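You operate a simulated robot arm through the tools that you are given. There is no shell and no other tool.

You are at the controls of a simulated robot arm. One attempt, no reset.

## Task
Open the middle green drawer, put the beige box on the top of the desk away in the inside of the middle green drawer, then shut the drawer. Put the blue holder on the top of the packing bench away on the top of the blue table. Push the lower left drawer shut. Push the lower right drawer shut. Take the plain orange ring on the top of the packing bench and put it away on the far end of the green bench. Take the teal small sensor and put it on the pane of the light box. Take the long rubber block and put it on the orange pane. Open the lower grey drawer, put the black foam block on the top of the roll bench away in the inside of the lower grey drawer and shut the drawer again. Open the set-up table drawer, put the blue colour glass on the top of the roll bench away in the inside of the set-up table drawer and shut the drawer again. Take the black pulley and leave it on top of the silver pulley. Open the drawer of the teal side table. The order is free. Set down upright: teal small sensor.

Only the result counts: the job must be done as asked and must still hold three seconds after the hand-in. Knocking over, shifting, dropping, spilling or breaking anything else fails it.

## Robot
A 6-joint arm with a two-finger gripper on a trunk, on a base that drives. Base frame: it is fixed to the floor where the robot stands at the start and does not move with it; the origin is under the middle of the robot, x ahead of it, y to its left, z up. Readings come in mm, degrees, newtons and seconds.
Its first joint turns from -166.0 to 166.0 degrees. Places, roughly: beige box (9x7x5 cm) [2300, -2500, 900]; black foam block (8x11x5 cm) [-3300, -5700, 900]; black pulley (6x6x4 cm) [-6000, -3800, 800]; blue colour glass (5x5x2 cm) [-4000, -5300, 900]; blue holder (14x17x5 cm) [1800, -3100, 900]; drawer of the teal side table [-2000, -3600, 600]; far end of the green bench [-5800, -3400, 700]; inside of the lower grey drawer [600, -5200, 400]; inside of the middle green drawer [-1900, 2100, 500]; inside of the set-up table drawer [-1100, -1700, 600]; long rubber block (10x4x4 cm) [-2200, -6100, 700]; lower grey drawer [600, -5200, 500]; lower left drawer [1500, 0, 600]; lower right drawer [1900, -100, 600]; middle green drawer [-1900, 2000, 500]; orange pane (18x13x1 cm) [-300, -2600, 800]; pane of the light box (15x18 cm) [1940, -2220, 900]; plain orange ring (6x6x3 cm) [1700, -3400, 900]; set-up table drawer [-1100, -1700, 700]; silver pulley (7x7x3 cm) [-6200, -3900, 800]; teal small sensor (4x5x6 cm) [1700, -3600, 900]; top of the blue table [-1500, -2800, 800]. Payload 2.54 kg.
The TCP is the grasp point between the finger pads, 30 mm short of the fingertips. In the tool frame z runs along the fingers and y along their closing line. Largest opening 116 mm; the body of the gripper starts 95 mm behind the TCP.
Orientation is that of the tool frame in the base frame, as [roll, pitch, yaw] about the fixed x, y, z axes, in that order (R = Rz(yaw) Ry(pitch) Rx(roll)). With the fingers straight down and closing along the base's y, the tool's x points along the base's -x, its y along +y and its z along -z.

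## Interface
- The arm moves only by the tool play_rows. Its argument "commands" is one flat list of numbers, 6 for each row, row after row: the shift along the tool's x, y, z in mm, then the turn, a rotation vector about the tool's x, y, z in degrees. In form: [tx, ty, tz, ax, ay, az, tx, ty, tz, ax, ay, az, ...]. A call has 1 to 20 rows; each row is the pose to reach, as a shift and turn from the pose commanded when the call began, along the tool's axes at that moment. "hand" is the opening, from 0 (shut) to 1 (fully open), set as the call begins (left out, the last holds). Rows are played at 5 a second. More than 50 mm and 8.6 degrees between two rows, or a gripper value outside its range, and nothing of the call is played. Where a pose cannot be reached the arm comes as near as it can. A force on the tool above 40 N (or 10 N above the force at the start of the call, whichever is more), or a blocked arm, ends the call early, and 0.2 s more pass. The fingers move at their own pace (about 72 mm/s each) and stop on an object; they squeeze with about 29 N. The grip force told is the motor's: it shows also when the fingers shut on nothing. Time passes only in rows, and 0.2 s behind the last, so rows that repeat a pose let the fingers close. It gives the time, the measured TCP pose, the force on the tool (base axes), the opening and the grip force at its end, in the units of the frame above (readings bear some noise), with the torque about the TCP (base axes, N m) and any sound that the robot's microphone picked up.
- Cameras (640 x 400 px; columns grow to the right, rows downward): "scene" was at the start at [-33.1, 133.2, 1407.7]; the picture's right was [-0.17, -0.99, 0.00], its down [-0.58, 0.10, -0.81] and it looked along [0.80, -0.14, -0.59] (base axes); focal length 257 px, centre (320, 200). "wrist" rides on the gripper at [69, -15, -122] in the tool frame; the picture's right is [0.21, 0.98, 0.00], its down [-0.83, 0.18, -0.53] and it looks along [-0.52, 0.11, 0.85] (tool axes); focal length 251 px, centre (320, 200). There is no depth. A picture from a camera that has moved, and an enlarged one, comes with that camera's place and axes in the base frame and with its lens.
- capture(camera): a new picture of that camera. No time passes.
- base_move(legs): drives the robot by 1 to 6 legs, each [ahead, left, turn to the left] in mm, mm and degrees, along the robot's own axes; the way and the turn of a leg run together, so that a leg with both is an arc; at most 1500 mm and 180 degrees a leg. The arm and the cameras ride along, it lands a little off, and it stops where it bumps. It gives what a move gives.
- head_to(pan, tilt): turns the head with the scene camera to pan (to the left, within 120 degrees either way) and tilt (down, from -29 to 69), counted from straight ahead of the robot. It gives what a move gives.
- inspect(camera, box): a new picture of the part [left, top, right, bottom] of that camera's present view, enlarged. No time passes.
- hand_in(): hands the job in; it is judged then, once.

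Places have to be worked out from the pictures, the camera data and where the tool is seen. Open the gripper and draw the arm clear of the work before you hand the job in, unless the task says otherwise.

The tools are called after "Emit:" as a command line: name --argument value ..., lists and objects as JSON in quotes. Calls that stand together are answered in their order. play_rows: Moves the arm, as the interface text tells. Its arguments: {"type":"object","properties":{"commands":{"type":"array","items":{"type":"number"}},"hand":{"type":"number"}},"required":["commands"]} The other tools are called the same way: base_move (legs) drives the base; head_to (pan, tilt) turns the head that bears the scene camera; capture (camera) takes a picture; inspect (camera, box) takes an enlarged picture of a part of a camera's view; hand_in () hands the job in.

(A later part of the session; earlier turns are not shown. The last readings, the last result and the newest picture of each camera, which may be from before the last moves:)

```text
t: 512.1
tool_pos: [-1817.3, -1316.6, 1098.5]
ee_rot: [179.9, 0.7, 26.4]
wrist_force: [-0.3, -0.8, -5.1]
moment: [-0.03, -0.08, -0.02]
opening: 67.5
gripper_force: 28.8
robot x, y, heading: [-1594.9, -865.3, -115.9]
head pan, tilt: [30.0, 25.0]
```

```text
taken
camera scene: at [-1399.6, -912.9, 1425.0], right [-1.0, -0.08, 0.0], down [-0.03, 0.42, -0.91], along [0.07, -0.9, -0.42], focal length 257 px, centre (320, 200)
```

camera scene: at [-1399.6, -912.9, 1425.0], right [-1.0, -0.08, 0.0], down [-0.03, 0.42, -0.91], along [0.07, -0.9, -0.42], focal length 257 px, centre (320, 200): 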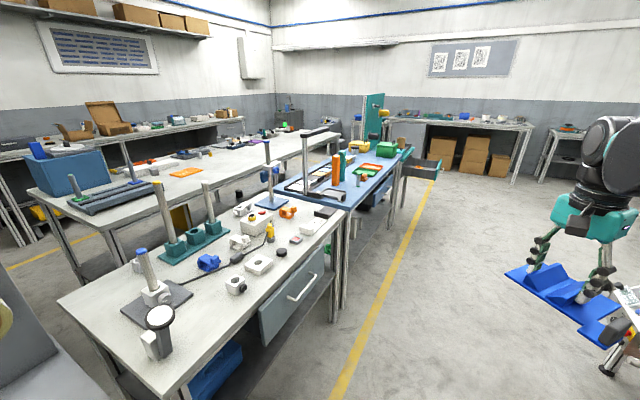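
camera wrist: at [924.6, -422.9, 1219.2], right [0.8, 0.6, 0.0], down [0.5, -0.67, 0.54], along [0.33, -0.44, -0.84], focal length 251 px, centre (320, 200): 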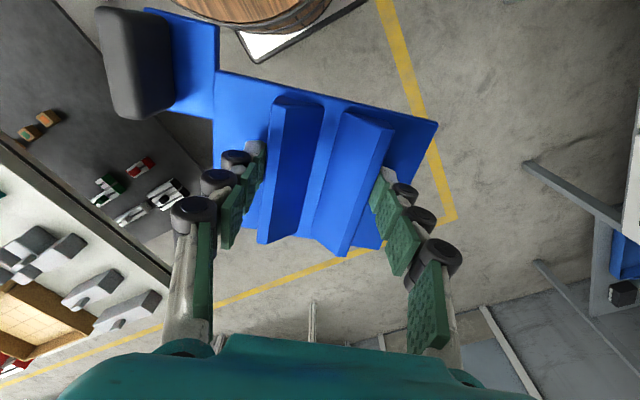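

Emit:
base_move --legs '[[1490, 0, 0.6]]'

Emit:
head_to --pan 80 --tilt 40

Emit:
capture --camera "scene"

Emit:
head_to --pan 45 --tilt 40

Emit:
capture --camera "scene"

```text
t: 519.6
tool_pos: [-2424.7, -2693.9, 1096.4]
ee_rot: [179.9, 0.8, 28.5]
wrist_force: [0.4, -0.3, -3.4]
moment: [-0.06, -0.02, 0.01]
opening: 67.5
gripper_force: 29.3
robot x, y, heading: [-2217.1, -2229.5, -113.5]
head pan, tilt: [30.0, 25.0]
```

```text
t: 520.8
tool_pos: [-2425.4, -2694.0, 1097.7]
ee_rot: [179.8, 0.7, 28.5]
wrist_force: [0.4, -0.7, -3.6]
moment: [-0.08, -0.06, -0.04]
opening: 67.4
gripper_force: 29.1
robot x, y, heading: [-2219.1, -2232.9, -113.4]
head pan, tilt: [80.0, 40.0]
```

```text
taken
camera scene: at [-1962.7, -2230.6, 1401.7], right [-0.55, -0.83, 0.0], down [-0.54, 0.36, -0.77], along [0.64, -0.42, -0.64], focal length 257 px, centre (320, 200)
```

scene: 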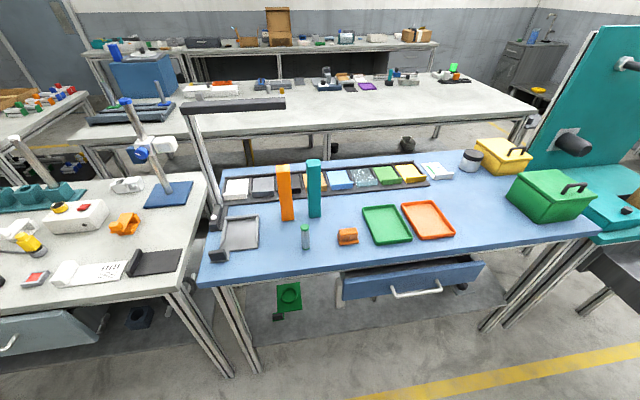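

```text
t: 521.8
tool_pos: [-2424.8, -2693.6, 1096.9]
ee_rot: [179.9, 0.7, 28.6]
wrist_force: [0.0, -0.3, -4.1]
moment: [-0.08, -0.02, 0.03]
opening: 67.5
gripper_force: 28.9
robot x, y, heading: [-2218.3, -2230.8, -113.6]
head pan, tilt: [45.0, 40.0]
```

```text
taken
camera scene: at [-2002.3, -2262.7, 1401.7], right [-0.93, -0.37, 0.0], down [-0.24, 0.6, -0.77], along [0.28, -0.71, -0.64], focal length 257 px, centre (320, 200)
```

scene: 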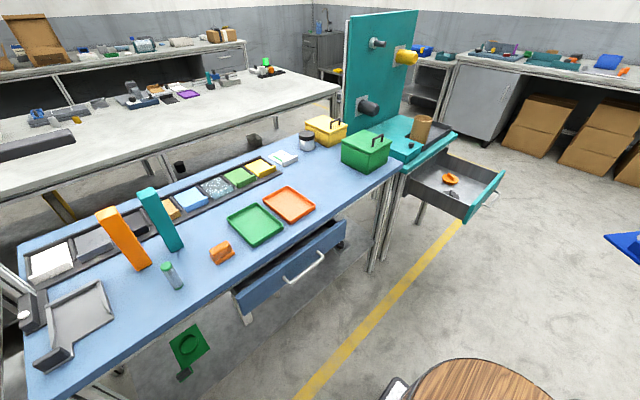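

The gap on the blue table between the orange tray and the green box (about 267 x 385 mm) suits the holder. I move a little ahead and left and square up.

Emit:
base_move --legs '[[190, 100, -1.5]]'

Emit:
capture --camera "scene"

```text
t: 523.5
tool_pos: [-2423.5, -2902.6, 1097.6]
ee_rot: [180.0, 0.6, 26.9]
wrist_force: [0.6, -0.2, -5.2]
moment: [-0.07, -0.07, -0.04]
opening: 67.5
gripper_force: 28.4
robot x, y, heading: [-2206.9, -2448.2, -115.2]
head pan, tilt: [45.0, 40.0]
```

```text
taken
camera scene: at [-1989.2, -2483.6, 1401.7], right [-0.94, -0.34, 0.0], down [-0.22, 0.6, -0.77], along [0.26, -0.72, -0.64], focal length 257 px, centre (320, 200)
```

scene: 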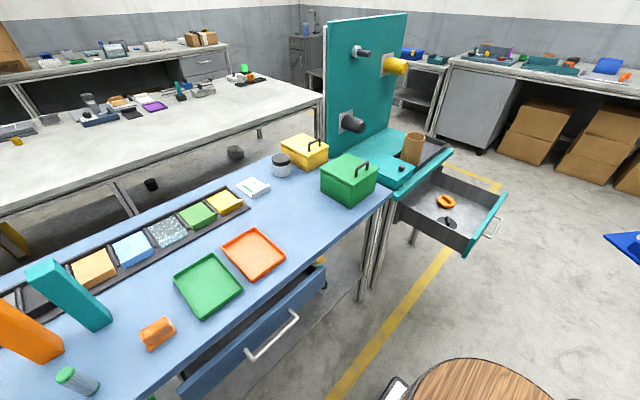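

Emit:
play_rows --commands '[35.4, 29, 0, 0, 0, -2.4, 70.9, 58, 0, 0, 0, -4.8, 106.3, 87, 0, 0, 0, -7.1, 141.8, 116, 0, 0, 0, -9.5, 177.2, 145, 0, 0, 0, -11.9, 212.6, 174, 0, 0, 0, -14.3, 248, 203, 0, 0, 0, -16.7, 283.5, 232, 0, 0, 0, -19, 319, 261, 0, 0, 0, -21.4, 354.4, 290, 0, 0, 0, -23.8, 389.8, 319, 0, 0, 0, -26.2, 425.3, 348, 0, 0, 0, -28.6, 460.7, 377, 0, 0, 0, -31, 496, 406, 0, 0, 0, -33.3, 531.5, 435, 0, 0, 0, -35.7, 567, 463.9, 0, 0, 0, -38.1]'

Emit:
capture --camera "scene"

Emit:
capture --camera "wrist"

```text
t: 526.9
tool_pos: [-1705.9, -3059.0, 1088.5]
ee_rot: [-179.6, 0.6, 65.1]
wrist_force: [-0.1, 0.7, -3.2]
moment: [-0.04, -0.11, 0.02]
opening: 67.2
gripper_force: 28.6
robot x, y, heading: [-2201.5, -2444.9, -115.0]
head pan, tilt: [45.0, 40.0]
```

```text
taken
camera scene: at [-1989.5, -2483.6, 1401.7], right [-0.94, -0.34, 0.0], down [-0.22, 0.6, -0.77], along [0.26, -0.72, -0.64], focal length 257 px, centre (320, 200)
```

scene: 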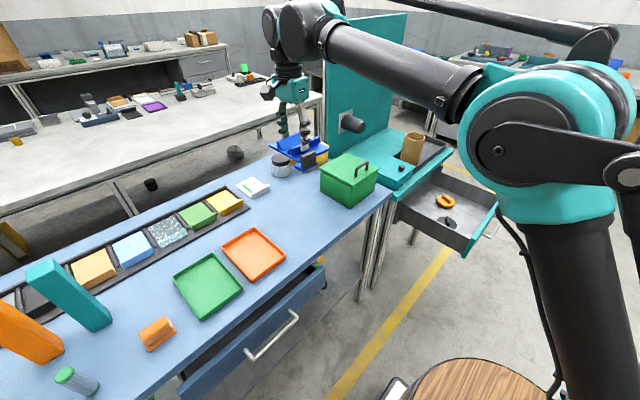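

```text
taken
camera wrist: at [-1691.1, -2989.5, 1211.6], right [0.98, -0.22, -0.01], down [-0.18, -0.82, 0.54], along [-0.12, -0.53, -0.84], focal length 251 px, centre (320, 200)
```

wrist: 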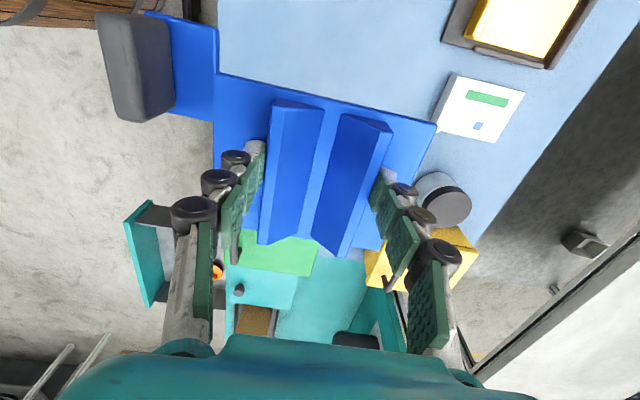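

Below the holder the table is free on all sides. I lower to just above the surface.

Emit:
play_rows --commands '[0, 0, 40, 0, 0, 0, 0, 0, 80, 0, 0, 0, 0, 0, 120, 0, 0, 0, 0, 0, 160, 0, 0, 0, 0, 0, 200, 0, 0, 0, 0, 0, 230, 0, 0, 0]'

Emit:
inspect --camera "scene" --box '[180, 110, 400, 270]'

Emit:
capture --camera "wrist"

```text
t: 528.2
tool_pos: [-1707.5, -3059.9, 860.8]
ee_rot: [-179.7, 0.6, 65.1]
wrist_force: [-0.3, 0.9, -4.2]
moment: [-0.03, -0.05, 0.0]
opening: 67.5
gripper_force: 29.1
robot x, y, heading: [-2203.9, -2445.9, -115.2]
head pan, tilt: [45.0, 40.0]
```

```text
2.50 times, centred on (290, 190) of scene
camera zoom: at [-1989.0, -2483.6, 1401.7], right [-0.94, -0.34, 0.0], down [-0.22, 0.6, -0.77], along [0.26, -0.72, -0.64], focal length 642 px, centre (395, 225)
```

zoom: 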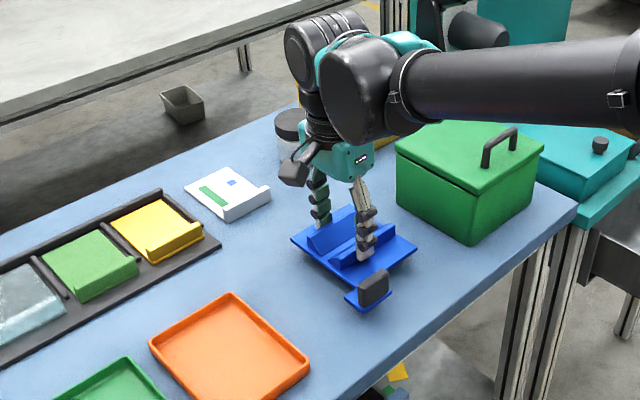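

```text
taken
camera wrist: at [-1692.0, -2990.9, 983.1], right [0.98, -0.22, -0.01], down [-0.18, -0.82, 0.54], along [-0.12, -0.53, -0.84], focal length 251 px, centre (320, 200)
```

wrist: 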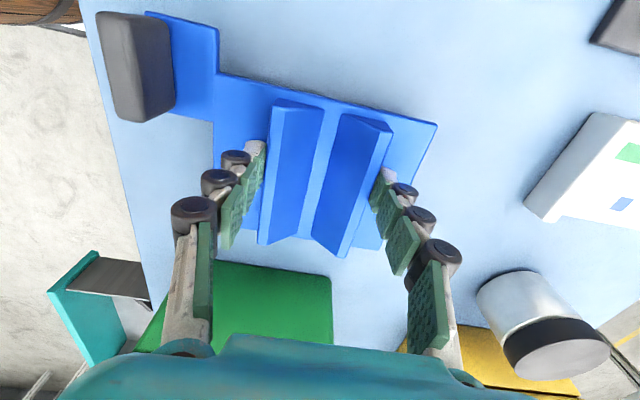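

Emit:
play_rows --commands '[0, 0, 5, 0, 0, 0, 0, 0, 10, 0, 0, 0, 0, 0, 15, 0, 0, 0]'

Emit:
play_rows --commands '[0, 0, 3, 0, 0, 0, 0, 0, 6, 0, 0, 0, 0, 0, 9, 0, 0, 0]'

Emit:
play_rows --commands '[0, 0, 3, 0, 0, 0, 0, 0, 6, 0, 0, 0, 0, 0, 9, 0, 0, 0]'

```text
t: 529.0
tool_pos: [-1709.3, -3061.4, 847.1]
ee_rot: [-179.6, 0.5, 65.1]
wrist_force: [-0.5, 0.6, -4.8]
moment: [-0.02, -0.1, 0.02]
opening: 67.5
gripper_force: 29.1
robot x, y, heading: [-2204.7, -2448.4, -115.2]
head pan, tilt: [45.0, 40.0]
```

```text
t: 529.9
tool_pos: [-1711.7, -3060.7, 837.1]
ee_rot: [-179.7, 0.7, 65.1]
wrist_force: [3.5, -2.2, 19.0]
moment: [-0.06, -0.15, 0.0]
opening: 67.8
gripper_force: 29.1
robot x, y, heading: [-2205.1, -2443.9, -115.0]
head pan, tilt: [45.0, 40.0]
```

```text
t: 530.5
tool_pos: [-1710.4, -3060.6, 833.3]
ee_rot: [-179.7, 0.6, 65.1]
wrist_force: [-3.0, 1.8, 15.0]
moment: [-0.45, -0.9, -0.04]
opening: 67.9
gripper_force: 28.4
robot x, y, heading: [-2207.6, -2442.5, -115.4]
head pan, tilt: [45.0, 40.0]
stopped in row 3: the force on the tool passed its limit at 47 N (the readings are from after the stop); the commanded pose is now the measured one
```

The holder rests on the table. I ease off, open and lift away.

Emit:
play_rows --commands '[0, 0, -1.5, 0, 0, 0, 0, 0, -1.5, 0, 0, 0, 0, 0, -1.5, 0, 0, 0]' --hand 0.8

Emit:
play_rows --commands '[0, 0, -20, 0, 0, 0, 0, 0, -60, 0, 0, 0, 0, 0, -105, 0, 0, 0, 0, 0, -150, 0, 0, 0, 0, 0, -195, 0, 0, 0, 0, 0, -240, 0, 0, 0]'

Emit:
capture --camera "wrist"

Emit:
inspect --camera "scene" --box '[180, 110, 400, 270]'

```text
t: 531.3
tool_pos: [-1708.6, -3061.6, 835.0]
ee_rot: [-179.7, 0.5, 65.1]
wrist_force: [1.0, -0.7, -0.1]
moment: [0.0, -0.04, -0.02]
opening: 92.7
gripper_force: 0.1
robot x, y, heading: [-2200.9, -2448.2, -115.2]
head pan, tilt: [45.0, 40.0]
```

```text
t: 532.7
tool_pos: [-1707.1, -3058.7, 1074.1]
ee_rot: [-179.7, 0.6, 65.0]
wrist_force: [0.2, -0.5, -0.4]
moment: [0.03, 0.0, -0.02]
opening: 93.0
gripper_force: 0.1
robot x, y, heading: [-2205.7, -2445.0, -115.0]
head pan, tilt: [45.0, 40.0]
```

```text
taken
camera wrist: at [-1690.8, -2989.7, 1196.7], right [0.98, -0.22, -0.01], down [-0.18, -0.82, 0.54], along [-0.12, -0.53, -0.84], focal length 251 px, centre (320, 200)
```

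wrist: 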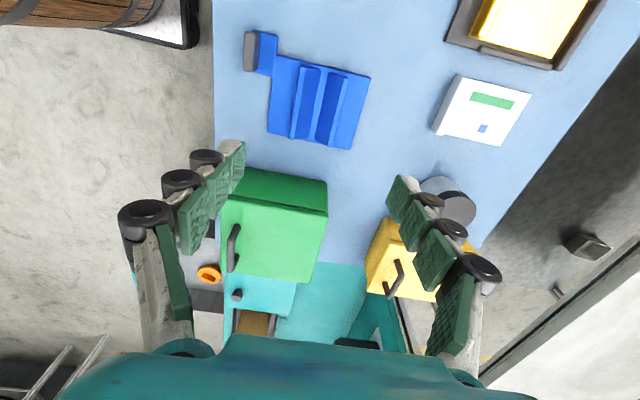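

```text
2.50 times, centred on (290, 190) of scene
camera zoom: at [-1988.9, -2483.7, 1401.7], right [-0.94, -0.34, 0.0], down [-0.22, 0.6, -0.77], along [0.26, -0.72, -0.64], focal length 642 px, centre (395, 225)
```

zoom: 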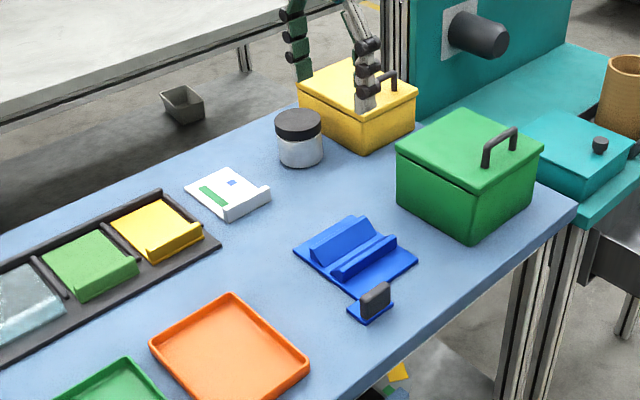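

The holder lies flat and clear on the blue table. I retract the arm to the front and take the south route, to look at the lower grey drawer on the way to the ring.

Emit:
play_rows --commands '[-10, -44.7, 0, 0, 0, 0, -20, -89.4, 0, 0, 0, 0, -30, -134, 0, 0, 0, 0, -40, -178.8, 0, 0, 0, 0, -50, -223.4, 0, 0, 0, 0, -60, -268, 0, 0, 0, 0, -70, -312.8, 0, 0, 0, 0, -80, -357.5, 0, 0, 0, 0, -90, -402, 0, 0, 0, 0, -100, -446.9, 0, 0, 0, 0, -110, -491.6, 0, 0, 0, 0, -120, -536.3, 0, 0, 0, 0, -130, -581, 0, 0, 0, 0, -140, -625.6, 0, 0, 0, 0, -150, -670, 0, 0, 0, 0, -160, -715, 0, 0, 0, 0]'

Emit:
base_move --legs '[[0, -250, 0], [1450, 0, 0], [400, 0, 0], [0, 0, 90]]'

Emit:
head_to --pan 0 --tilt 18

Emit:
capture --camera "scene"

```text
t: 536.1
tool_pos: [-2423.0, -2902.6, 1077.9]
ee_rot: [-179.6, 0.6, 65.1]
wrist_force: [-0.1, -0.5, 0.5]
moment: [-0.01, 0.01, 0.01]
opening: 92.8
gripper_force: 0.1
robot x, y, heading: [-2206.5, -2449.3, -115.4]
head pan, tilt: [45.0, 40.0]
```

```text
t: 550.6
tool_pos: [-2827.4, -4238.5, 1078.5]
ee_rot: [-179.6, 0.5, 151.1]
wrist_force: [0.3, -0.7, 1.0]
moment: [-0.01, -0.02, 0.0]
opening: 92.9
gripper_force: 0.0
robot x, y, heading: [-3269.3, -3989.6, -28.9]
head pan, tilt: [45.0, 40.0]
```

```text
t: 551.7
tool_pos: [-2826.4, -4238.9, 1077.8]
ee_rot: [-179.7, 0.6, 151.2]
wrist_force: [0.4, 0.5, -0.3]
moment: [0.03, 0.02, -0.03]
opening: 92.8
gripper_force: 0.0
robot x, y, heading: [-3262.5, -3993.7, -28.8]
head pan, tilt: [0.0, 18.0]
```

```text
taken
camera scene: at [-3218.0, -3849.7, 1436.3], right [-0.48, -0.88, 0.0], down [-0.27, 0.15, -0.95], along [0.83, -0.46, -0.31], focal length 257 px, centre (320, 200)
```

scene: 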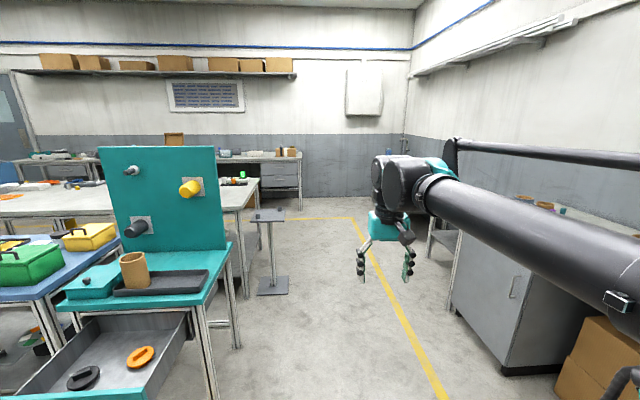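

A small pedestal stands at the island's south end; my lane at L≈-5000 is clear of it. I drive on east.

Emit:
base_move --legs '[[0, 0, 3.8], [1500, -30, 0], [1450, 0, 0]]'

Emit:
head_to --pan 25 --tilt 25

Emit:
capture --camera "scene"

Emit:
head_to --pan 70 --tilt 25

Emit:
capture --camera "scene"

```text
refused: leg 2 is longer than a leg can be; nothing moved
```

```text
t: 552.6
tool_pos: [-2826.9, -4238.6, 1077.4]
ee_rot: [-179.7, 0.6, 151.2]
wrist_force: [0.6, 0.1, 0.6]
moment: [0.02, 0.02, -0.03]
opening: 92.7
gripper_force: 0.0
robot x, y, heading: [-3267.4, -3990.8, -29.0]
head pan, tilt: [25.0, 25.0]
```

```text
taken
camera scene: at [-3207.8, -3811.0, 1425.1], right [-0.07, -1.0, 0.0], down [-0.42, 0.03, -0.91], along [0.9, -0.06, -0.42], focal length 257 px, centre (320, 200)
```

scene: 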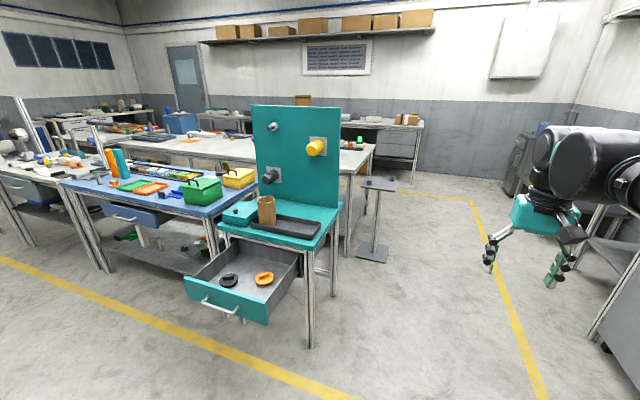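

```text
t: 553.7
tool_pos: [-2827.4, -4240.7, 1079.3]
ee_rot: [-179.6, 0.6, 151.2]
wrist_force: [-0.7, 0.0, 0.0]
moment: [0.01, 0.0, 0.0]
opening: 92.8
gripper_force: 0.0
robot x, y, heading: [-3268.6, -3993.1, -28.9]
head pan, tilt: [70.0, 25.0]
```

```text
taken
camera scene: at [-3230.3, -3744.2, 1425.0], right [0.66, -0.75, 0.0], down [-0.32, -0.28, -0.91], along [0.68, 0.6, -0.42], focal length 257 px, centre (320, 200)
```

scene: 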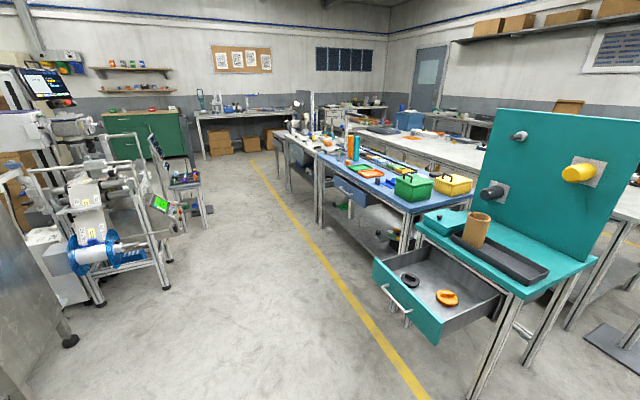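

Emit:
base_move --legs '[[0, 0, 3.9], [1450, 0, 0], [1450, 0, 0]]'

Emit:
head_to --pan 25 --tilt 28

Emit:
capture --camera "scene"

Emit:
head_to --pan 75 --tilt 25

Emit:
capture --camera "scene"

```text
t: 568.1
tool_pos: [-157.5, -5358.7, 1078.0]
ee_rot: [-179.6, 0.6, 156.8]
wrist_force: [0.5, -0.8, -0.6]
moment: [-0.04, 0.03, -0.01]
opening: 93.1
gripper_force: 0.1
robot x, y, heading: [-625.4, -5153.2, -23.7]
head pan, tilt: [70.0, 25.0]
```

```text
t: 569.3
tool_pos: [-158.2, -5358.1, 1077.7]
ee_rot: [-179.6, 0.6, 156.8]
wrist_force: [-0.1, -0.5, -0.8]
moment: [-0.02, -0.06, 0.02]
opening: 92.8
gripper_force: 0.0
robot x, y, heading: [-623.7, -5157.9, -23.3]
head pan, tilt: [25.0, 28.0]
```

```text
taken
camera scene: at [-579.9, -4969.7, 1420.2], right [0.03, -1.0, 0.0], down [-0.47, -0.01, -0.88], along [0.88, 0.03, -0.47], focal length 257 px, centre (320, 200)
```

scene: 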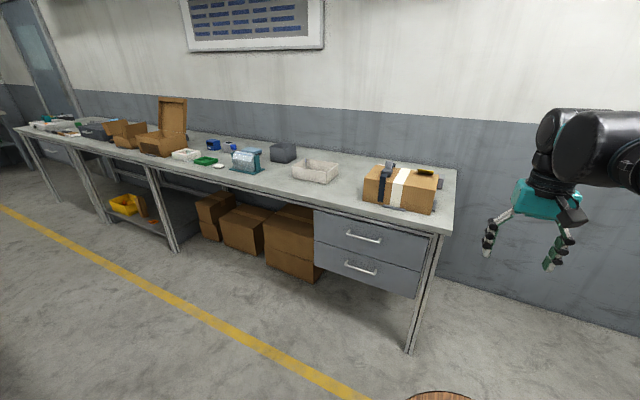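

```text
t: 570.4
tool_pos: [-157.5, -5358.6, 1078.6]
ee_rot: [-179.7, 0.6, 156.8]
wrist_force: [0.1, 0.1, -0.2]
moment: [0.02, 0.01, -0.03]
opening: 92.7
gripper_force: 0.1
robot x, y, heading: [-616.9, -5159.2, -23.6]
head pan, tilt: [75.0, 25.0]
```

```text
taken
camera scene: at [-613.9, -4900.2, 1425.0], right [0.78, -0.62, 0.0], down [-0.26, -0.33, -0.91], along [0.56, 0.71, -0.42], focal length 257 px, centre (320, 200)
```

scene: 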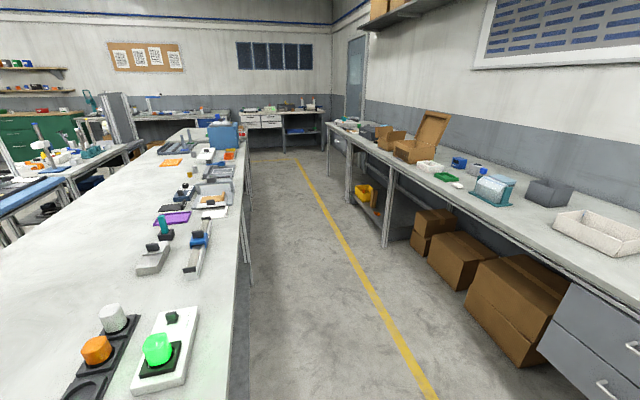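

The grey drawer unit is ahead on the left; its lower handle is near A≈2576, L≈-4482. I square up a bit closer and swing the hand over with the fingers turned to close fore-aft.

Emit:
base_move --legs '[[0, 70, -1.6]]'

Emit:
play_rows --commands '[-16, 25, 8, 0, 0, 7.5, -33, 50, 17, 0, 0, 15, -49, 75, 25, 0, 0, 22.5, -65, 100, 33, 0, 0, 30, -82, 125, 42, 0, 0, 37.5, -98, 150, 50, 0, 0, 45, -114, 175, 58, 0, 0, 52.5, -131, 200, 67, 0, 0, 60, -147, 225, 75, 0, 0, 67.5, -163, 250, 83, 0, 0, 75, -180, 275, 92, 0, 0, 82.5, -196, 300, 100, 0, 0, 90]' --hand 0.25

Emit:
head_to --pan 30 --tilt 35

Emit:
capture --camera "scene"

Emit:
capture --camera "wrist"

```text
t: 571.5
tool_pos: [-135.9, -5307.7, 1079.0]
ee_rot: [-179.7, 0.5, 155.3]
wrist_force: [0.5, 0.4, 0.2]
moment: [-0.01, -0.02, 0.02]
opening: 92.7
gripper_force: 0.1
robot x, y, heading: [-598.8, -5093.2, -24.8]
head pan, tilt: [75.0, 25.0]
```

```text
t: 574.0
tool_pos: [168.6, -5118.6, 977.1]
ee_rot: [179.4, 0.4, 65.3]
wrist_force: [-0.8, 0.6, 0.4]
moment: [0.0, -0.06, 0.02]
opening: 29.1
gripper_force: 0.0
robot x, y, heading: [-592.2, -5092.8, -24.8]
head pan, tilt: [75.0, 25.0]
```

```text
t: 575.2
tool_pos: [168.8, -5118.5, 977.8]
ee_rot: [179.4, 0.3, 65.3]
wrist_force: [-0.2, 0.3, 0.7]
moment: [0.02, -0.01, -0.01]
opening: 28.6
gripper_force: 0.1
robot x, y, heading: [-588.1, -5090.4, -24.9]
head pan, tilt: [30.0, 35.0]
```

```text
taken
camera scene: at [-550.0, -4900.0, 1409.3], right [0.09, -1.0, 0.0], down [-0.57, -0.05, -0.82], along [0.82, 0.07, -0.57], focal length 257 px, centre (320, 200)
```

scene: 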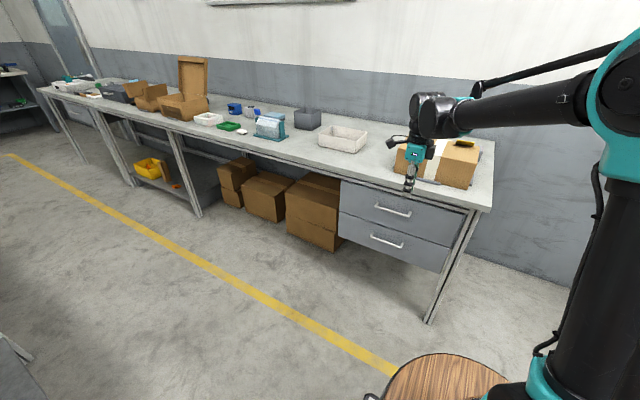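

```text
taken
camera wrist: at [182.7, -5048.9, 1099.4], right [0.98, -0.21, 0.01], down [-0.18, -0.82, 0.54], along [-0.11, -0.53, -0.84], focal length 251 px, centre (320, 200)
```

wrist: 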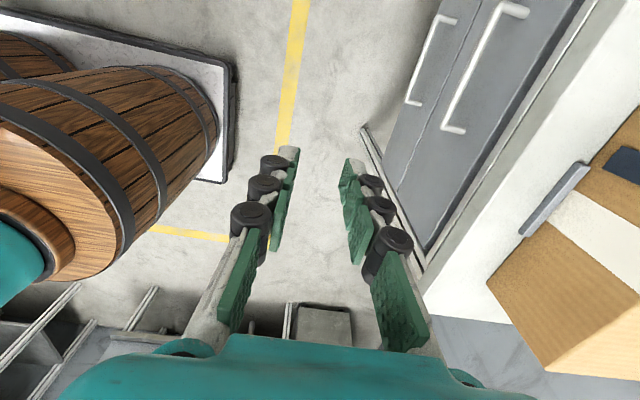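

Both grey drawer handles are visible. I zoom in to triangulate the lower one.

Emit:
inspect --camera "wrist" --box '[380, 0, 540, 150]'

Emit:
inspect --camera "scene" --box '[330, 170, 470, 280]'

```text
2.67 times, centred on (460, 75) of wrist
camera zoom: at [182.7, -5048.9, 1099.4], right [0.98, -0.21, 0.01], down [-0.18, -0.82, 0.54], along [-0.11, -0.53, -0.84], focal length 670 px, centre (-53, 533)
```

zoom: 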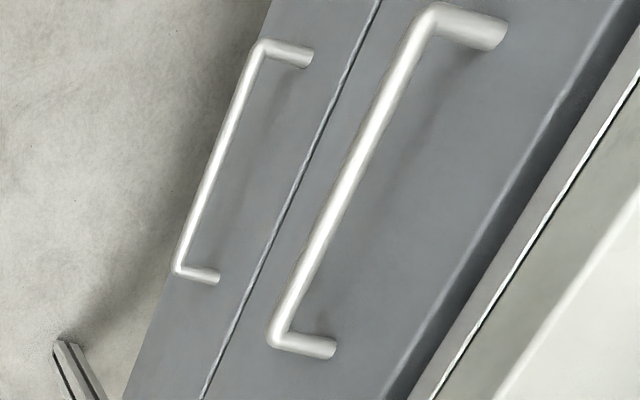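

```text
3.64 times, centred on (400, 225) of scene
camera zoom: at [-550.0, -4900.0, 1409.3], right [0.09, -1.0, 0.0], down [-0.57, -0.05, -0.82], along [0.82, 0.07, -0.57], focal length 935 px, centre (29, 109)
```

zoom: 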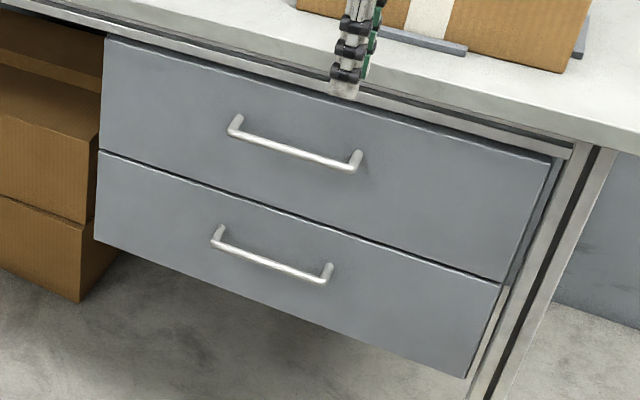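

Lower grey handle: centre (374, -5131), z≈536, along the bench edge. I go to the pre-grasp point with the 40° tilt.

Emit:
play_rows --commands '[7.5, 13.9, 37.9, -4, 0, 0, 15, 27.7, 75.8, -8, 0, 0, 22.5, 41.6, 113.7, -12, 0, 0, 30, 55.4, 151.6, -16, 0, 0, 37.5, 69.3, 189.5, -20, 0, 0, 45, 83.1, 227.4, -24, 0, 0, 52.5, 97, 265.3, -28, 0, 0, 60, 110.8, 303.2, -32, 0, 0, 67.5, 124.7, 341.1, -36, 0, 0, 75, 138.5, 379, -40, 0, 0]' --hand 0.25

Emit:
capture --camera "wrist"

```text
t: 577.4
tool_pos: [327.8, -5112.3, 599.2]
ee_rot: [139.3, 0.3, 65.2]
wrist_force: [-0.8, -0.6, -0.3]
moment: [-0.03, -0.04, -0.01]
opening: 28.9
gripper_force: 0.1
robot x, y, heading: [-591.7, -5093.8, -24.9]
head pan, tilt: [30.0, 35.0]
```

```text
taken
camera wrist: at [274.5, -5011.4, 683.3], right [0.76, -0.11, 0.64], down [-0.54, -0.66, 0.53], along [0.36, -0.74, -0.56], focal length 251 px, centre (320, 200)
```

wrist: 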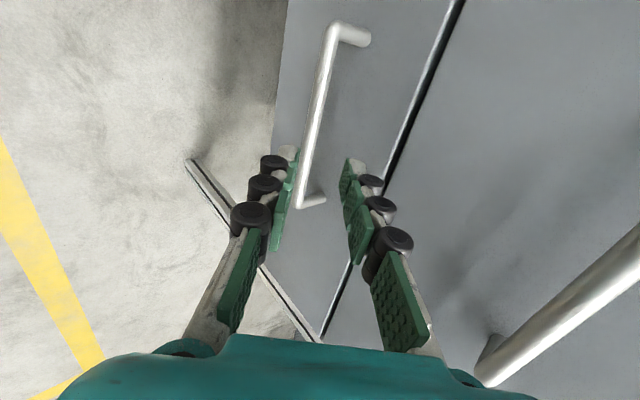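

The bar sits 9 mm toward the lower finger, 85 mm ahead. I correct, advance 71 mm and close, then pull by driving back.

Emit:
play_rows --commands '[0, -4, 14, 0, 0, 0, 0, -9, 28, 0, 0, 0, 0, -9, 43, 0, 0, 0, 0, -9, 58, 0, 0, 0, 0, -9, 71, 0, 0, 0]' --hand 0.25

Emit:
play_rows --commands '[0, 0, 0, 0, 0, 0, 0, 0, 0, 0, 0, 0, 0, 0, 0, 0, 0, 0]' --hand 0

Emit:
capture --camera "wrist"

```text
t: 578.6
tool_pos: [364.6, -5128.2, 541.8]
ee_rot: [139.4, 0.2, 65.3]
wrist_force: [0.4, -0.5, 0.0]
moment: [0.0, 0.02, 0.01]
opening: 29.3
gripper_force: 0.1
robot x, y, heading: [-591.0, -5092.2, -24.9]
head pan, tilt: [30.0, 35.0]
```

```text
t: 579.4
tool_pos: [363.6, -5127.6, 542.4]
ee_rot: [139.3, 0.3, 65.3]
wrist_force: [4.1, 1.1, 10.6]
moment: [0.06, -0.29, 0.04]
opening: 11.2
gripper_force: 38.3
robot x, y, heading: [-591.0, -5094.3, -25.0]
head pan, tilt: [30.0, 35.0]
```

```text
taken
camera wrist: at [309.9, -5028.0, 624.9], right [0.76, -0.11, 0.64], down [-0.54, -0.66, 0.53], along [0.36, -0.74, -0.56], focal length 251 px, centre (320, 200)
```

wrist: 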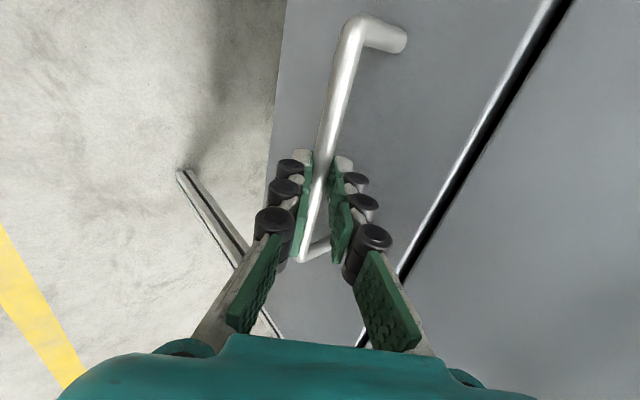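

Emit:
base_move --legs '[[-200, 0, 0]]'

Emit:
capture --camera "scene"

```text
t: 581.0
tool_pos: [183.0, -5052.7, 540.0]
ee_rot: [139.3, 0.3, 64.9]
wrist_force: [14.2, 30.0, 2.0]
moment: [0.43, -0.27, 0.59]
opening: 10.9
gripper_force: 37.7
robot x, y, heading: [-772.0, -5008.1, -25.2]
head pan, tilt: [30.0, 35.0]
```

```text
taken
camera scene: at [-727.9, -4815.5, 1409.2], right [0.08, -1.0, 0.0], down [-0.57, -0.05, -0.82], along [0.82, 0.07, -0.57], focal length 257 px, centre (320, 200)
```

scene: 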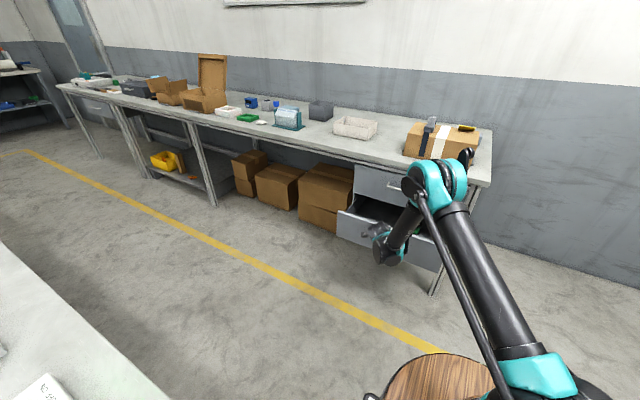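

The drawer is ~195 mm out; there is a side load from drift. I correct sideways and pull the rest.

Emit:
base_move --legs '[[0, 9, 0]]'

Emit:
base_move --legs '[[-120, 5, 0.2]]'

Emit:
capture --camera "scene"

```text
t: 581.7
tool_pos: [188.1, -5045.0, 541.2]
ee_rot: [139.4, 0.3, 64.7]
wrist_force: [-12.1, -30.7, -2.5]
moment: [-0.55, 0.23, -0.35]
opening: 11.7
gripper_force: 38.6
robot x, y, heading: [-763.5, -5000.5, -25.5]
head pan, tilt: [30.0, 35.0]
```

```text
t: 583.0
tool_pos: [79.0, -4984.4, 540.9]
ee_rot: [139.4, 0.4, 64.9]
wrist_force: [-11.8, -30.1, 0.5]
moment: [-0.5, 0.23, -0.41]
opening: 11.2
gripper_force: 38.5
robot x, y, heading: [-874.9, -4945.8, -25.4]
head pan, tilt: [30.0, 35.0]
```

```text
taken
camera scene: at [-834.1, -4751.5, 1409.4], right [0.08, -1.0, 0.0], down [-0.57, -0.05, -0.82], along [0.82, 0.07, -0.57], focal length 257 px, centre (320, 200)
```

scene: 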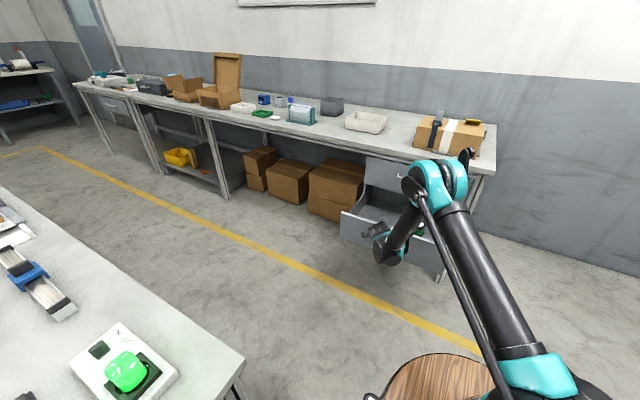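

The grey drawer is ~318 mm out, plenty. I release, retreat and look into it from above.

Emit:
play_rows --commands '[0, 0, 0, 0, 0, 0, 0, 0, 0, 0, 0, 0, 0, 0, -15, 0, 0, 0, 0, 0, -50, 0, 0, 0, 0, 0, -95, 0, 0, 0, 0, 0, -135, 0, 0, 0]' --hand 0.25

Emit:
play_rows --commands '[0, 22, -38, 5, 0, 0, 0, 44, -76, 10, 0, 0, 0, 66, -114, 15, 0, 0, 0, 88, -152, 20, 0, 0, 0, 110, -190, 25, 0, 0, 0, 132, -228, 30, 0, 0, 0, 154, -266, 35, 0, 0, 0, 176, -304, 40, 0, 0]'

Emit:
capture --camera "wrist"

Emit:
inspect --camera "scene" --box '[320, 140, 500, 290]'

```text
t: 584.4
tool_pos: [2.0, -4946.3, 642.9]
ee_rot: [139.3, 0.4, 65.0]
wrist_force: [0.1, -0.8, -0.7]
moment: [0.01, 0.03, -0.01]
opening: 29.2
gripper_force: 0.0
robot x, y, heading: [-873.9, -4941.6, -25.1]
head pan, tilt: [30.0, 35.0]
```

```text
t: 586.1
tool_pos: [-56.7, -4917.5, 990.4]
ee_rot: [179.6, 0.4, 64.9]
wrist_force: [-0.7, -0.2, 0.1]
moment: [0.02, 0.0, 0.01]
opening: 29.0
gripper_force: 0.1
robot x, y, heading: [-876.4, -4941.3, -25.2]
head pan, tilt: [30.0, 35.0]
```

```text
taken
camera wrist: at [-41.9, -4847.9, 1112.5], right [0.98, -0.22, 0.01], down [-0.19, -0.82, 0.54], along [-0.11, -0.53, -0.84], focal length 251 px, centre (320, 200)
```

wrist: 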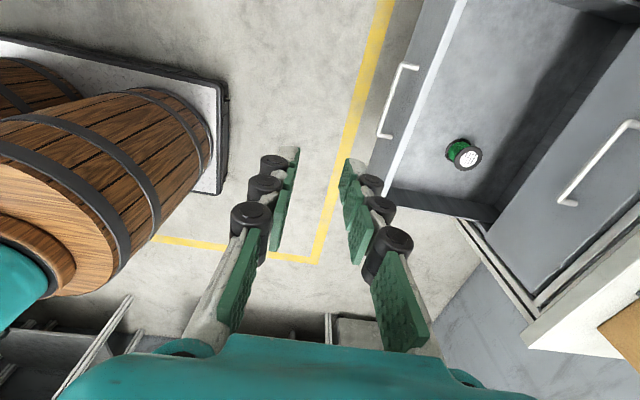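

```text
2.67 times, centred on (410, 215) of scene
camera zoom: at [-833.8, -4750.9, 1409.3], right [0.08, -1.0, 0.0], down [-0.57, -0.05, -0.82], along [0.82, 0.07, -0.57], focal length 685 px, centre (80, 160)
```

zoom: 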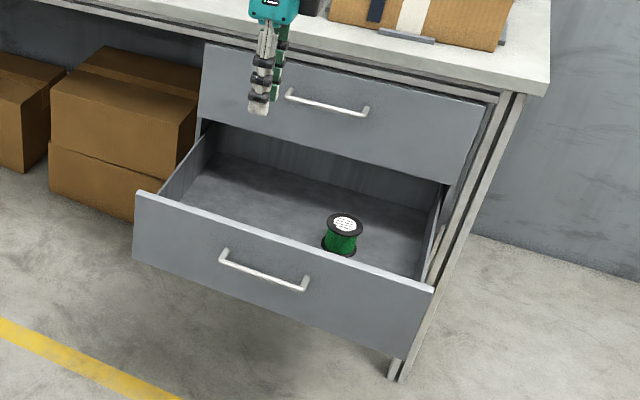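

The open grey drawer holds only a green spool, with room on its left. I tuck the arm and drive around the open drawer up the east corridor to the ring.

Emit:
play_rows --commands '[-31, -19, -7, 0, 0, -7.5, -62, -38, -14, 0, 0, -15, -93, -58, -20, 0, 0, -22.5, -124, -77, -27, 0, 0, -30, -155, -96, -34, 0, 0, -37.5, -186, -115, -40, 0, 0, -45, -217, -135, -47, 0, 0, -52.5, -248, -154, -54, 0, 0, -60, -279, -173, -60, 0, 0, -67.5, -310, -192, -67, 0, 0, -75, -341, -212, -74, 0, 0, -82.5, -372, -231, -80, 0, 0, -90]'

Emit:
base_move --legs '[[0, -160, 0], [500, 0, 0], [0, 0, 90]]'

Emit:
head_to --pan 0 --tilt 30

Emit:
capture --camera "scene"

```text
t: 588.8
tool_pos: [-423.4, -5155.1, 1069.1]
ee_rot: [-179.6, 0.6, 155.0]
wrist_force: [0.5, -0.6, 0.3]
moment: [-0.01, -0.02, 0.0]
opening: 29.2
gripper_force: 0.1
robot x, y, heading: [-872.2, -4942.5, -25.3]
head pan, tilt: [30.0, 35.0]
```

```text
t: 596.5
tool_pos: [-270.1, -4851.8, 1069.3]
ee_rot: [-179.6, 0.5, -115.6]
wrist_force: [0.1, -0.1, -0.8]
moment: [-0.01, 0.0, -0.02]
opening: 29.1
gripper_force: 0.1
robot x, y, heading: [-483.8, -5303.8, 64.3]
head pan, tilt: [30.0, 35.0]
```

```text
t: 597.5
tool_pos: [-269.0, -4852.0, 1069.6]
ee_rot: [-179.6, 0.6, -115.7]
wrist_force: [0.4, 1.1, 0.0]
moment: [0.0, -0.02, 0.02]
opening: 28.7
gripper_force: 0.0
robot x, y, heading: [-487.2, -5301.9, 64.1]
head pan, tilt: [0.0, 30.0]
```

```text
taken
camera scene: at [-632.3, -5266.7, 1417.1], right [0.9, -0.43, 0.0], down [-0.22, -0.45, -0.87], along [0.37, 0.78, -0.5], focal length 257 px, centre (320, 200)
```

scene: 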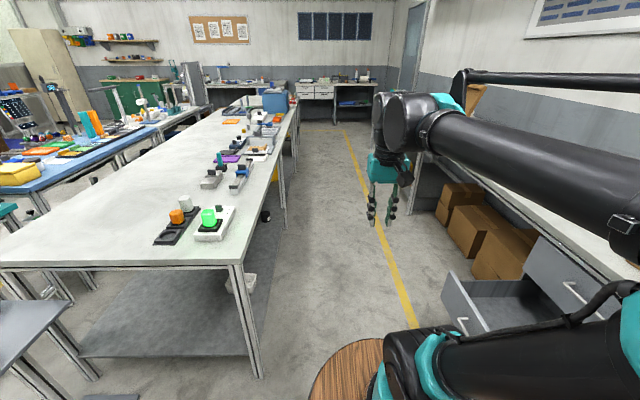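

The lane between island and open drawer is wide enough (about 120–145 mm each side). I drive through, then turn right to face the packing bench at the ring.

Emit:
base_move --legs '[[0, 0, 0.8], [1450, 0, 0], [1170, 0, 0]]'

Emit:
base_move --legs '[[0, -190, 0], [0, 0, -90]]'

Emit:
head_to --pan 0 --tilt 35

Emit:
capture --camera "scene"

Emit:
capture --camera "wrist"

```text
t: 610.5
tool_pos: [797.7, -2474.5, 1068.5]
ee_rot: [-179.6, 0.6, -114.2]
wrist_force: [0.4, -0.1, 0.5]
moment: [0.01, -0.02, 0.0]
opening: 29.0
gripper_force: 0.1
robot x, y, heading: [593.7, -2929.2, 65.9]
head pan, tilt: [0.0, 30.0]
```

```text
t: 615.9
tool_pos: [1214.4, -3222.1, 1069.9]
ee_rot: [-179.6, 0.6, 154.4]
wrist_force: [-0.3, -0.1, -0.2]
moment: [0.0, 0.03, 0.01]
opening: 28.7
gripper_force: 0.1
robot x, y, heading: [764.8, -3011.6, -25.4]
head pan, tilt: [0.0, 30.0]
```

```text
t: 616.6
tool_pos: [1213.1, -3222.4, 1070.0]
ee_rot: [-179.6, 0.5, 154.5]
wrist_force: [-0.8, -0.4, -0.5]
moment: [-0.01, 0.01, 0.0]
opening: 29.1
gripper_force: 0.0
robot x, y, heading: [761.7, -3004.8, -25.4]
head pan, tilt: [0.0, 35.0]
```

```text
taken
camera scene: at [798.2, -2860.3, 1409.3], right [-0.43, -0.9, 0.0], down [-0.52, 0.25, -0.82], along [0.74, -0.35, -0.57], focal length 257 px, centre (320, 200)
```

scene: 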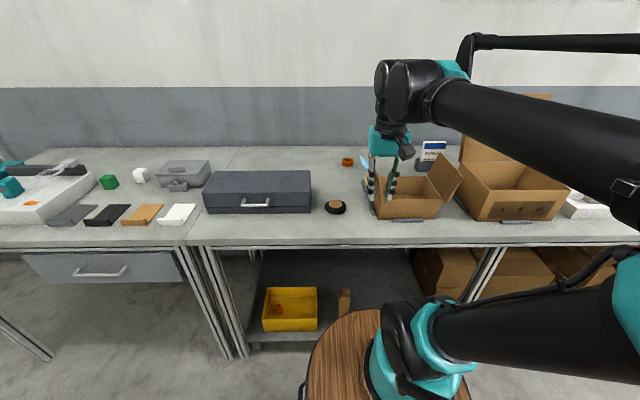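

```text
taken
camera wrist: at [1143.5, -3205.6, 1191.7], right [0.23, 0.97, -0.01], down [0.82, -0.19, 0.54], along [0.53, -0.13, -0.84], focal length 251 px, centre (320, 200)
```

wrist: 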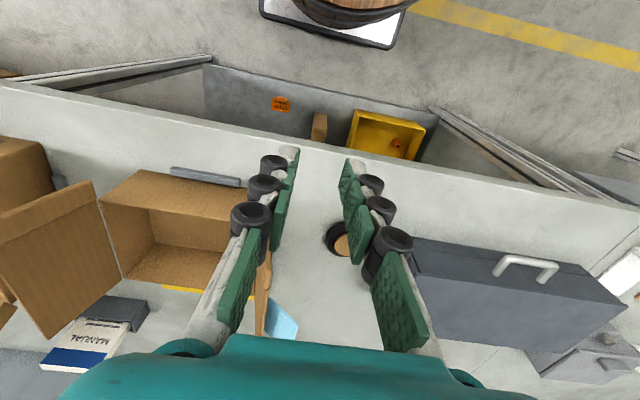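

The ring is straight ahead behind the small carton. I move 90 mm ahead and reach over at height to view it.

Emit:
base_move --legs '[[90, 0, 0.4]]'

Emit:
play_rows --commands '[-45, 0, -5, 0, 0, 0, -90, 0, -10, 0, 0, 0, -135, 0, -10, 0, 0, 0, -180, 0, -10, 0, 0, 0, -225, 0, -10, 0, 0, 0, -270, 0, -10, 0, 0, 0, -315, 0, -10, 0, 0, 0, -350, 0, -10, 0, 0, 0]' --hand 0.8

Emit:
capture --camera "wrist"

Emit:
inspect --camera "wrist" --box '[240, 130, 400, 270]'

```text
t: 617.7
tool_pos: [1297.6, -3257.8, 1070.0]
ee_rot: [-179.6, 0.6, 155.0]
wrist_force: [1.3, 0.6, -0.5]
moment: [-0.01, 0.01, -0.03]
opening: 28.8
gripper_force: 0.0
robot x, y, heading: [842.7, -3048.8, -25.2]
head pan, tilt: [0.0, 35.0]
```

```text
t: 619.5
tool_pos: [1612.4, -3407.9, 1082.7]
ee_rot: [-179.6, 0.6, 154.9]
wrist_force: [0.1, 0.2, 0.4]
moment: [-0.03, -0.01, 0.01]
opening: 93.0
gripper_force: 0.1
robot x, y, heading: [837.9, -3044.8, -25.3]
head pan, tilt: [0.0, 35.0]
```

```text
taken
camera wrist: at [1541.9, -3392.1, 1205.6], right [0.22, 0.98, -0.01], down [0.82, -0.18, 0.54], along [0.53, -0.13, -0.84], focal length 251 px, centre (320, 200)
```

wrist: 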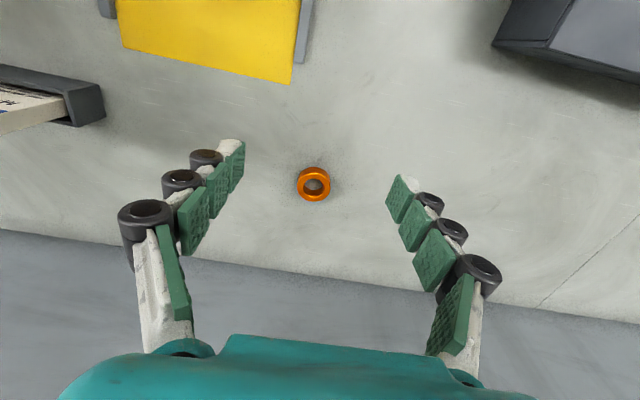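

```text
2.86 times, centred on (320, 200) of wrist
camera zoom: at [1541.9, -3392.1, 1205.6], right [0.22, 0.98, -0.01], down [0.82, -0.18, 0.54], along [0.53, -0.13, -0.84], focal length 718 px, centre (320, 200)
```

zoom: 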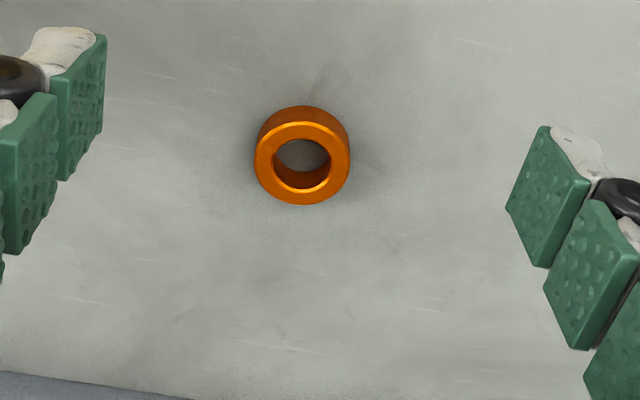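

Ring centre (1726, -3448), ~52 mm wide. I move over it, descend to z≈880 and close.

Emit:
play_rows --commands '[-40, 4, 10, 0, 0, 0, -80, 8, 30, 0, 0, 0, -119.6, 11.4, 60, 0, 0, 0, -119.6, 11.4, 100, 0, 0, 0, -119.6, 11.4, 140, 0, 0, 0]' --hand 0.75

Emit:
capture --camera "wrist"

```text
t: 620.7
tool_pos: [1728.6, -3448.9, 944.9]
ee_rot: [-179.6, 0.5, 154.9]
wrist_force: [0.5, -0.1, -0.3]
moment: [-0.01, -0.03, 0.02]
opening: 87.2
gripper_force: 0.1
robot x, y, heading: [845.3, -3045.7, -25.4]
head pan, tilt: [0.0, 35.0]
```

```text
taken
camera wrist: at [1658.3, -3431.7, 1066.5], right [0.22, 0.98, -0.01], down [0.82, -0.18, 0.54], along [0.53, -0.13, -0.84], focal length 251 px, centre (320, 200)
```

wrist: 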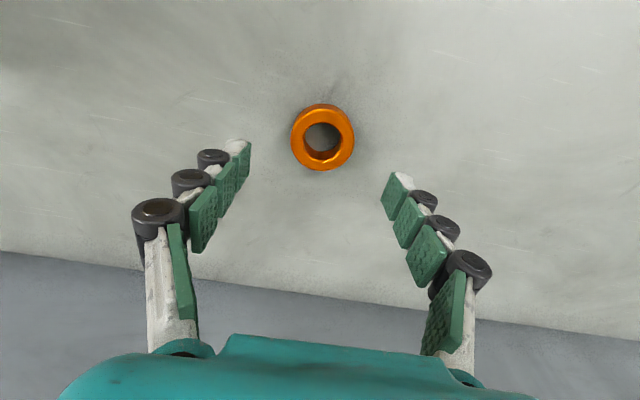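

Emit:
play_rows --commands '[2, 1, 25, 0, 0, 0, 3, 1.5, 48, 0, 0, 0, 3, 1.5, 63, 0, 0, 0]' --hand 0.75

Emit:
play_rows --commands '[0, 0, 0, 0, 0, 0, 0, 0, 0, 0, 0, 0, 0, 0, 0, 0, 0, 0, 0, 0, 0, 0, 0, 0]' --hand 0

Emit:
play_rows --commands '[0, 0, -15, 0, 0, 0, 0, 0, -50, 0, 0, 0, 0, 0, -95, 0, 0, 0, 0, 0, -140, 0, 0, 0, 0, 0, -190, 0, 0, 0]'

Emit:
capture --camera "wrist"

```text
t: 621.5
tool_pos: [1725.6, -3446.7, 881.8]
ee_rot: [-179.6, 0.5, 154.9]
wrist_force: [-0.3, 1.2, 0.0]
moment: [-0.03, -0.01, 0.02]
opening: 86.9
gripper_force: 0.1
robot x, y, heading: [842.7, -3046.2, -25.4]
head pan, tilt: [0.0, 35.0]
```

```text
t: 622.5
tool_pos: [1724.6, -3446.3, 881.8]
ee_rot: [-179.6, 0.6, 155.0]
wrist_force: [-0.1, 0.6, 0.6]
moment: [-0.04, 0.03, -0.01]
opening: 50.3
gripper_force: 28.7
robot x, y, heading: [843.8, -3046.7, -25.4]
head pan, tilt: [0.0, 35.0]
```

```text
t: 623.7
tool_pos: [1725.0, -3445.3, 1073.6]
ee_rot: [-179.5, 0.6, 154.8]
wrist_force: [0.3, -0.7, -1.8]
moment: [0.01, -0.02, 0.02]
opening: 50.1
gripper_force: 29.2
robot x, y, heading: [843.0, -3044.7, -25.1]
head pan, tilt: [0.0, 35.0]
```

```text
taken
camera wrist: at [1655.8, -3430.0, 1195.8], right [0.22, 0.98, -0.01], down [0.82, -0.18, 0.54], along [0.53, -0.13, -0.84], focal length 251 px, centre (320, 200)
```

wrist: 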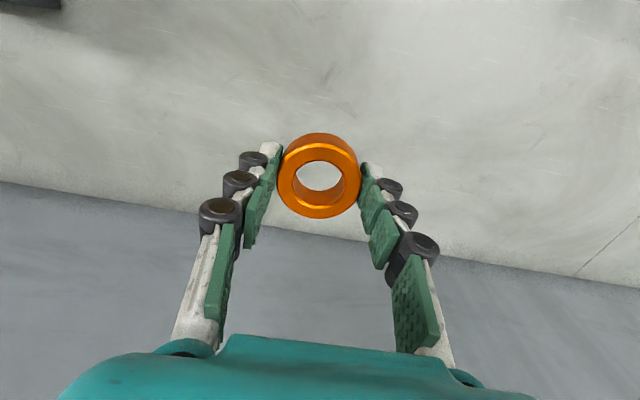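

The ring is held. I retract, turn to face south and drive back down the corridor past the open drawer.

Emit:
play_rows --commands '[46.8, -1.5, 0, 0, 0, 0, 93.6, -3, 0, 0, 0, 0, 140.4, -4.5, 0, 0, 0, 0, 187.2, -6, 0, 0, 0, 0, 234, -7.5, 0, 0, 0, 0, 280.8, -9, 0, 0, 0, 0, 327.6, -10.5, 0, 0, 0, 0, 374.4, -12, 0, 0, 0, 0, 421.2, -13.5, 0, 0, 0, 0, 468, -15, 0, 0, 0, 0]'

Emit:
base_move --legs '[[-60, 0, 0], [0, 0, -90], [0, -190, 0]]'

```text
t: 625.9
tool_pos: [1296.1, -3258.3, 1066.9]
ee_rot: [-179.6, 0.6, 154.9]
wrist_force: [0.4, 0.7, 0.1]
moment: [-0.01, 0.07, -0.02]
opening: 50.2
gripper_force: 29.8
robot x, y, heading: [841.9, -3045.5, -25.6]
head pan, tilt: [0.0, 35.0]
```

```text
t: 631.8
tool_pos: [398.1, -3385.9, 1065.9]
ee_rot: [-179.6, 0.7, 64.0]
wrist_force: [0.3, -0.3, -1.2]
moment: [0.03, -0.01, -0.02]
opening: 50.1
gripper_force: 29.0
robot x, y, heading: [621.0, -2936.3, -116.2]
head pan, tilt: [0.0, 35.0]
```

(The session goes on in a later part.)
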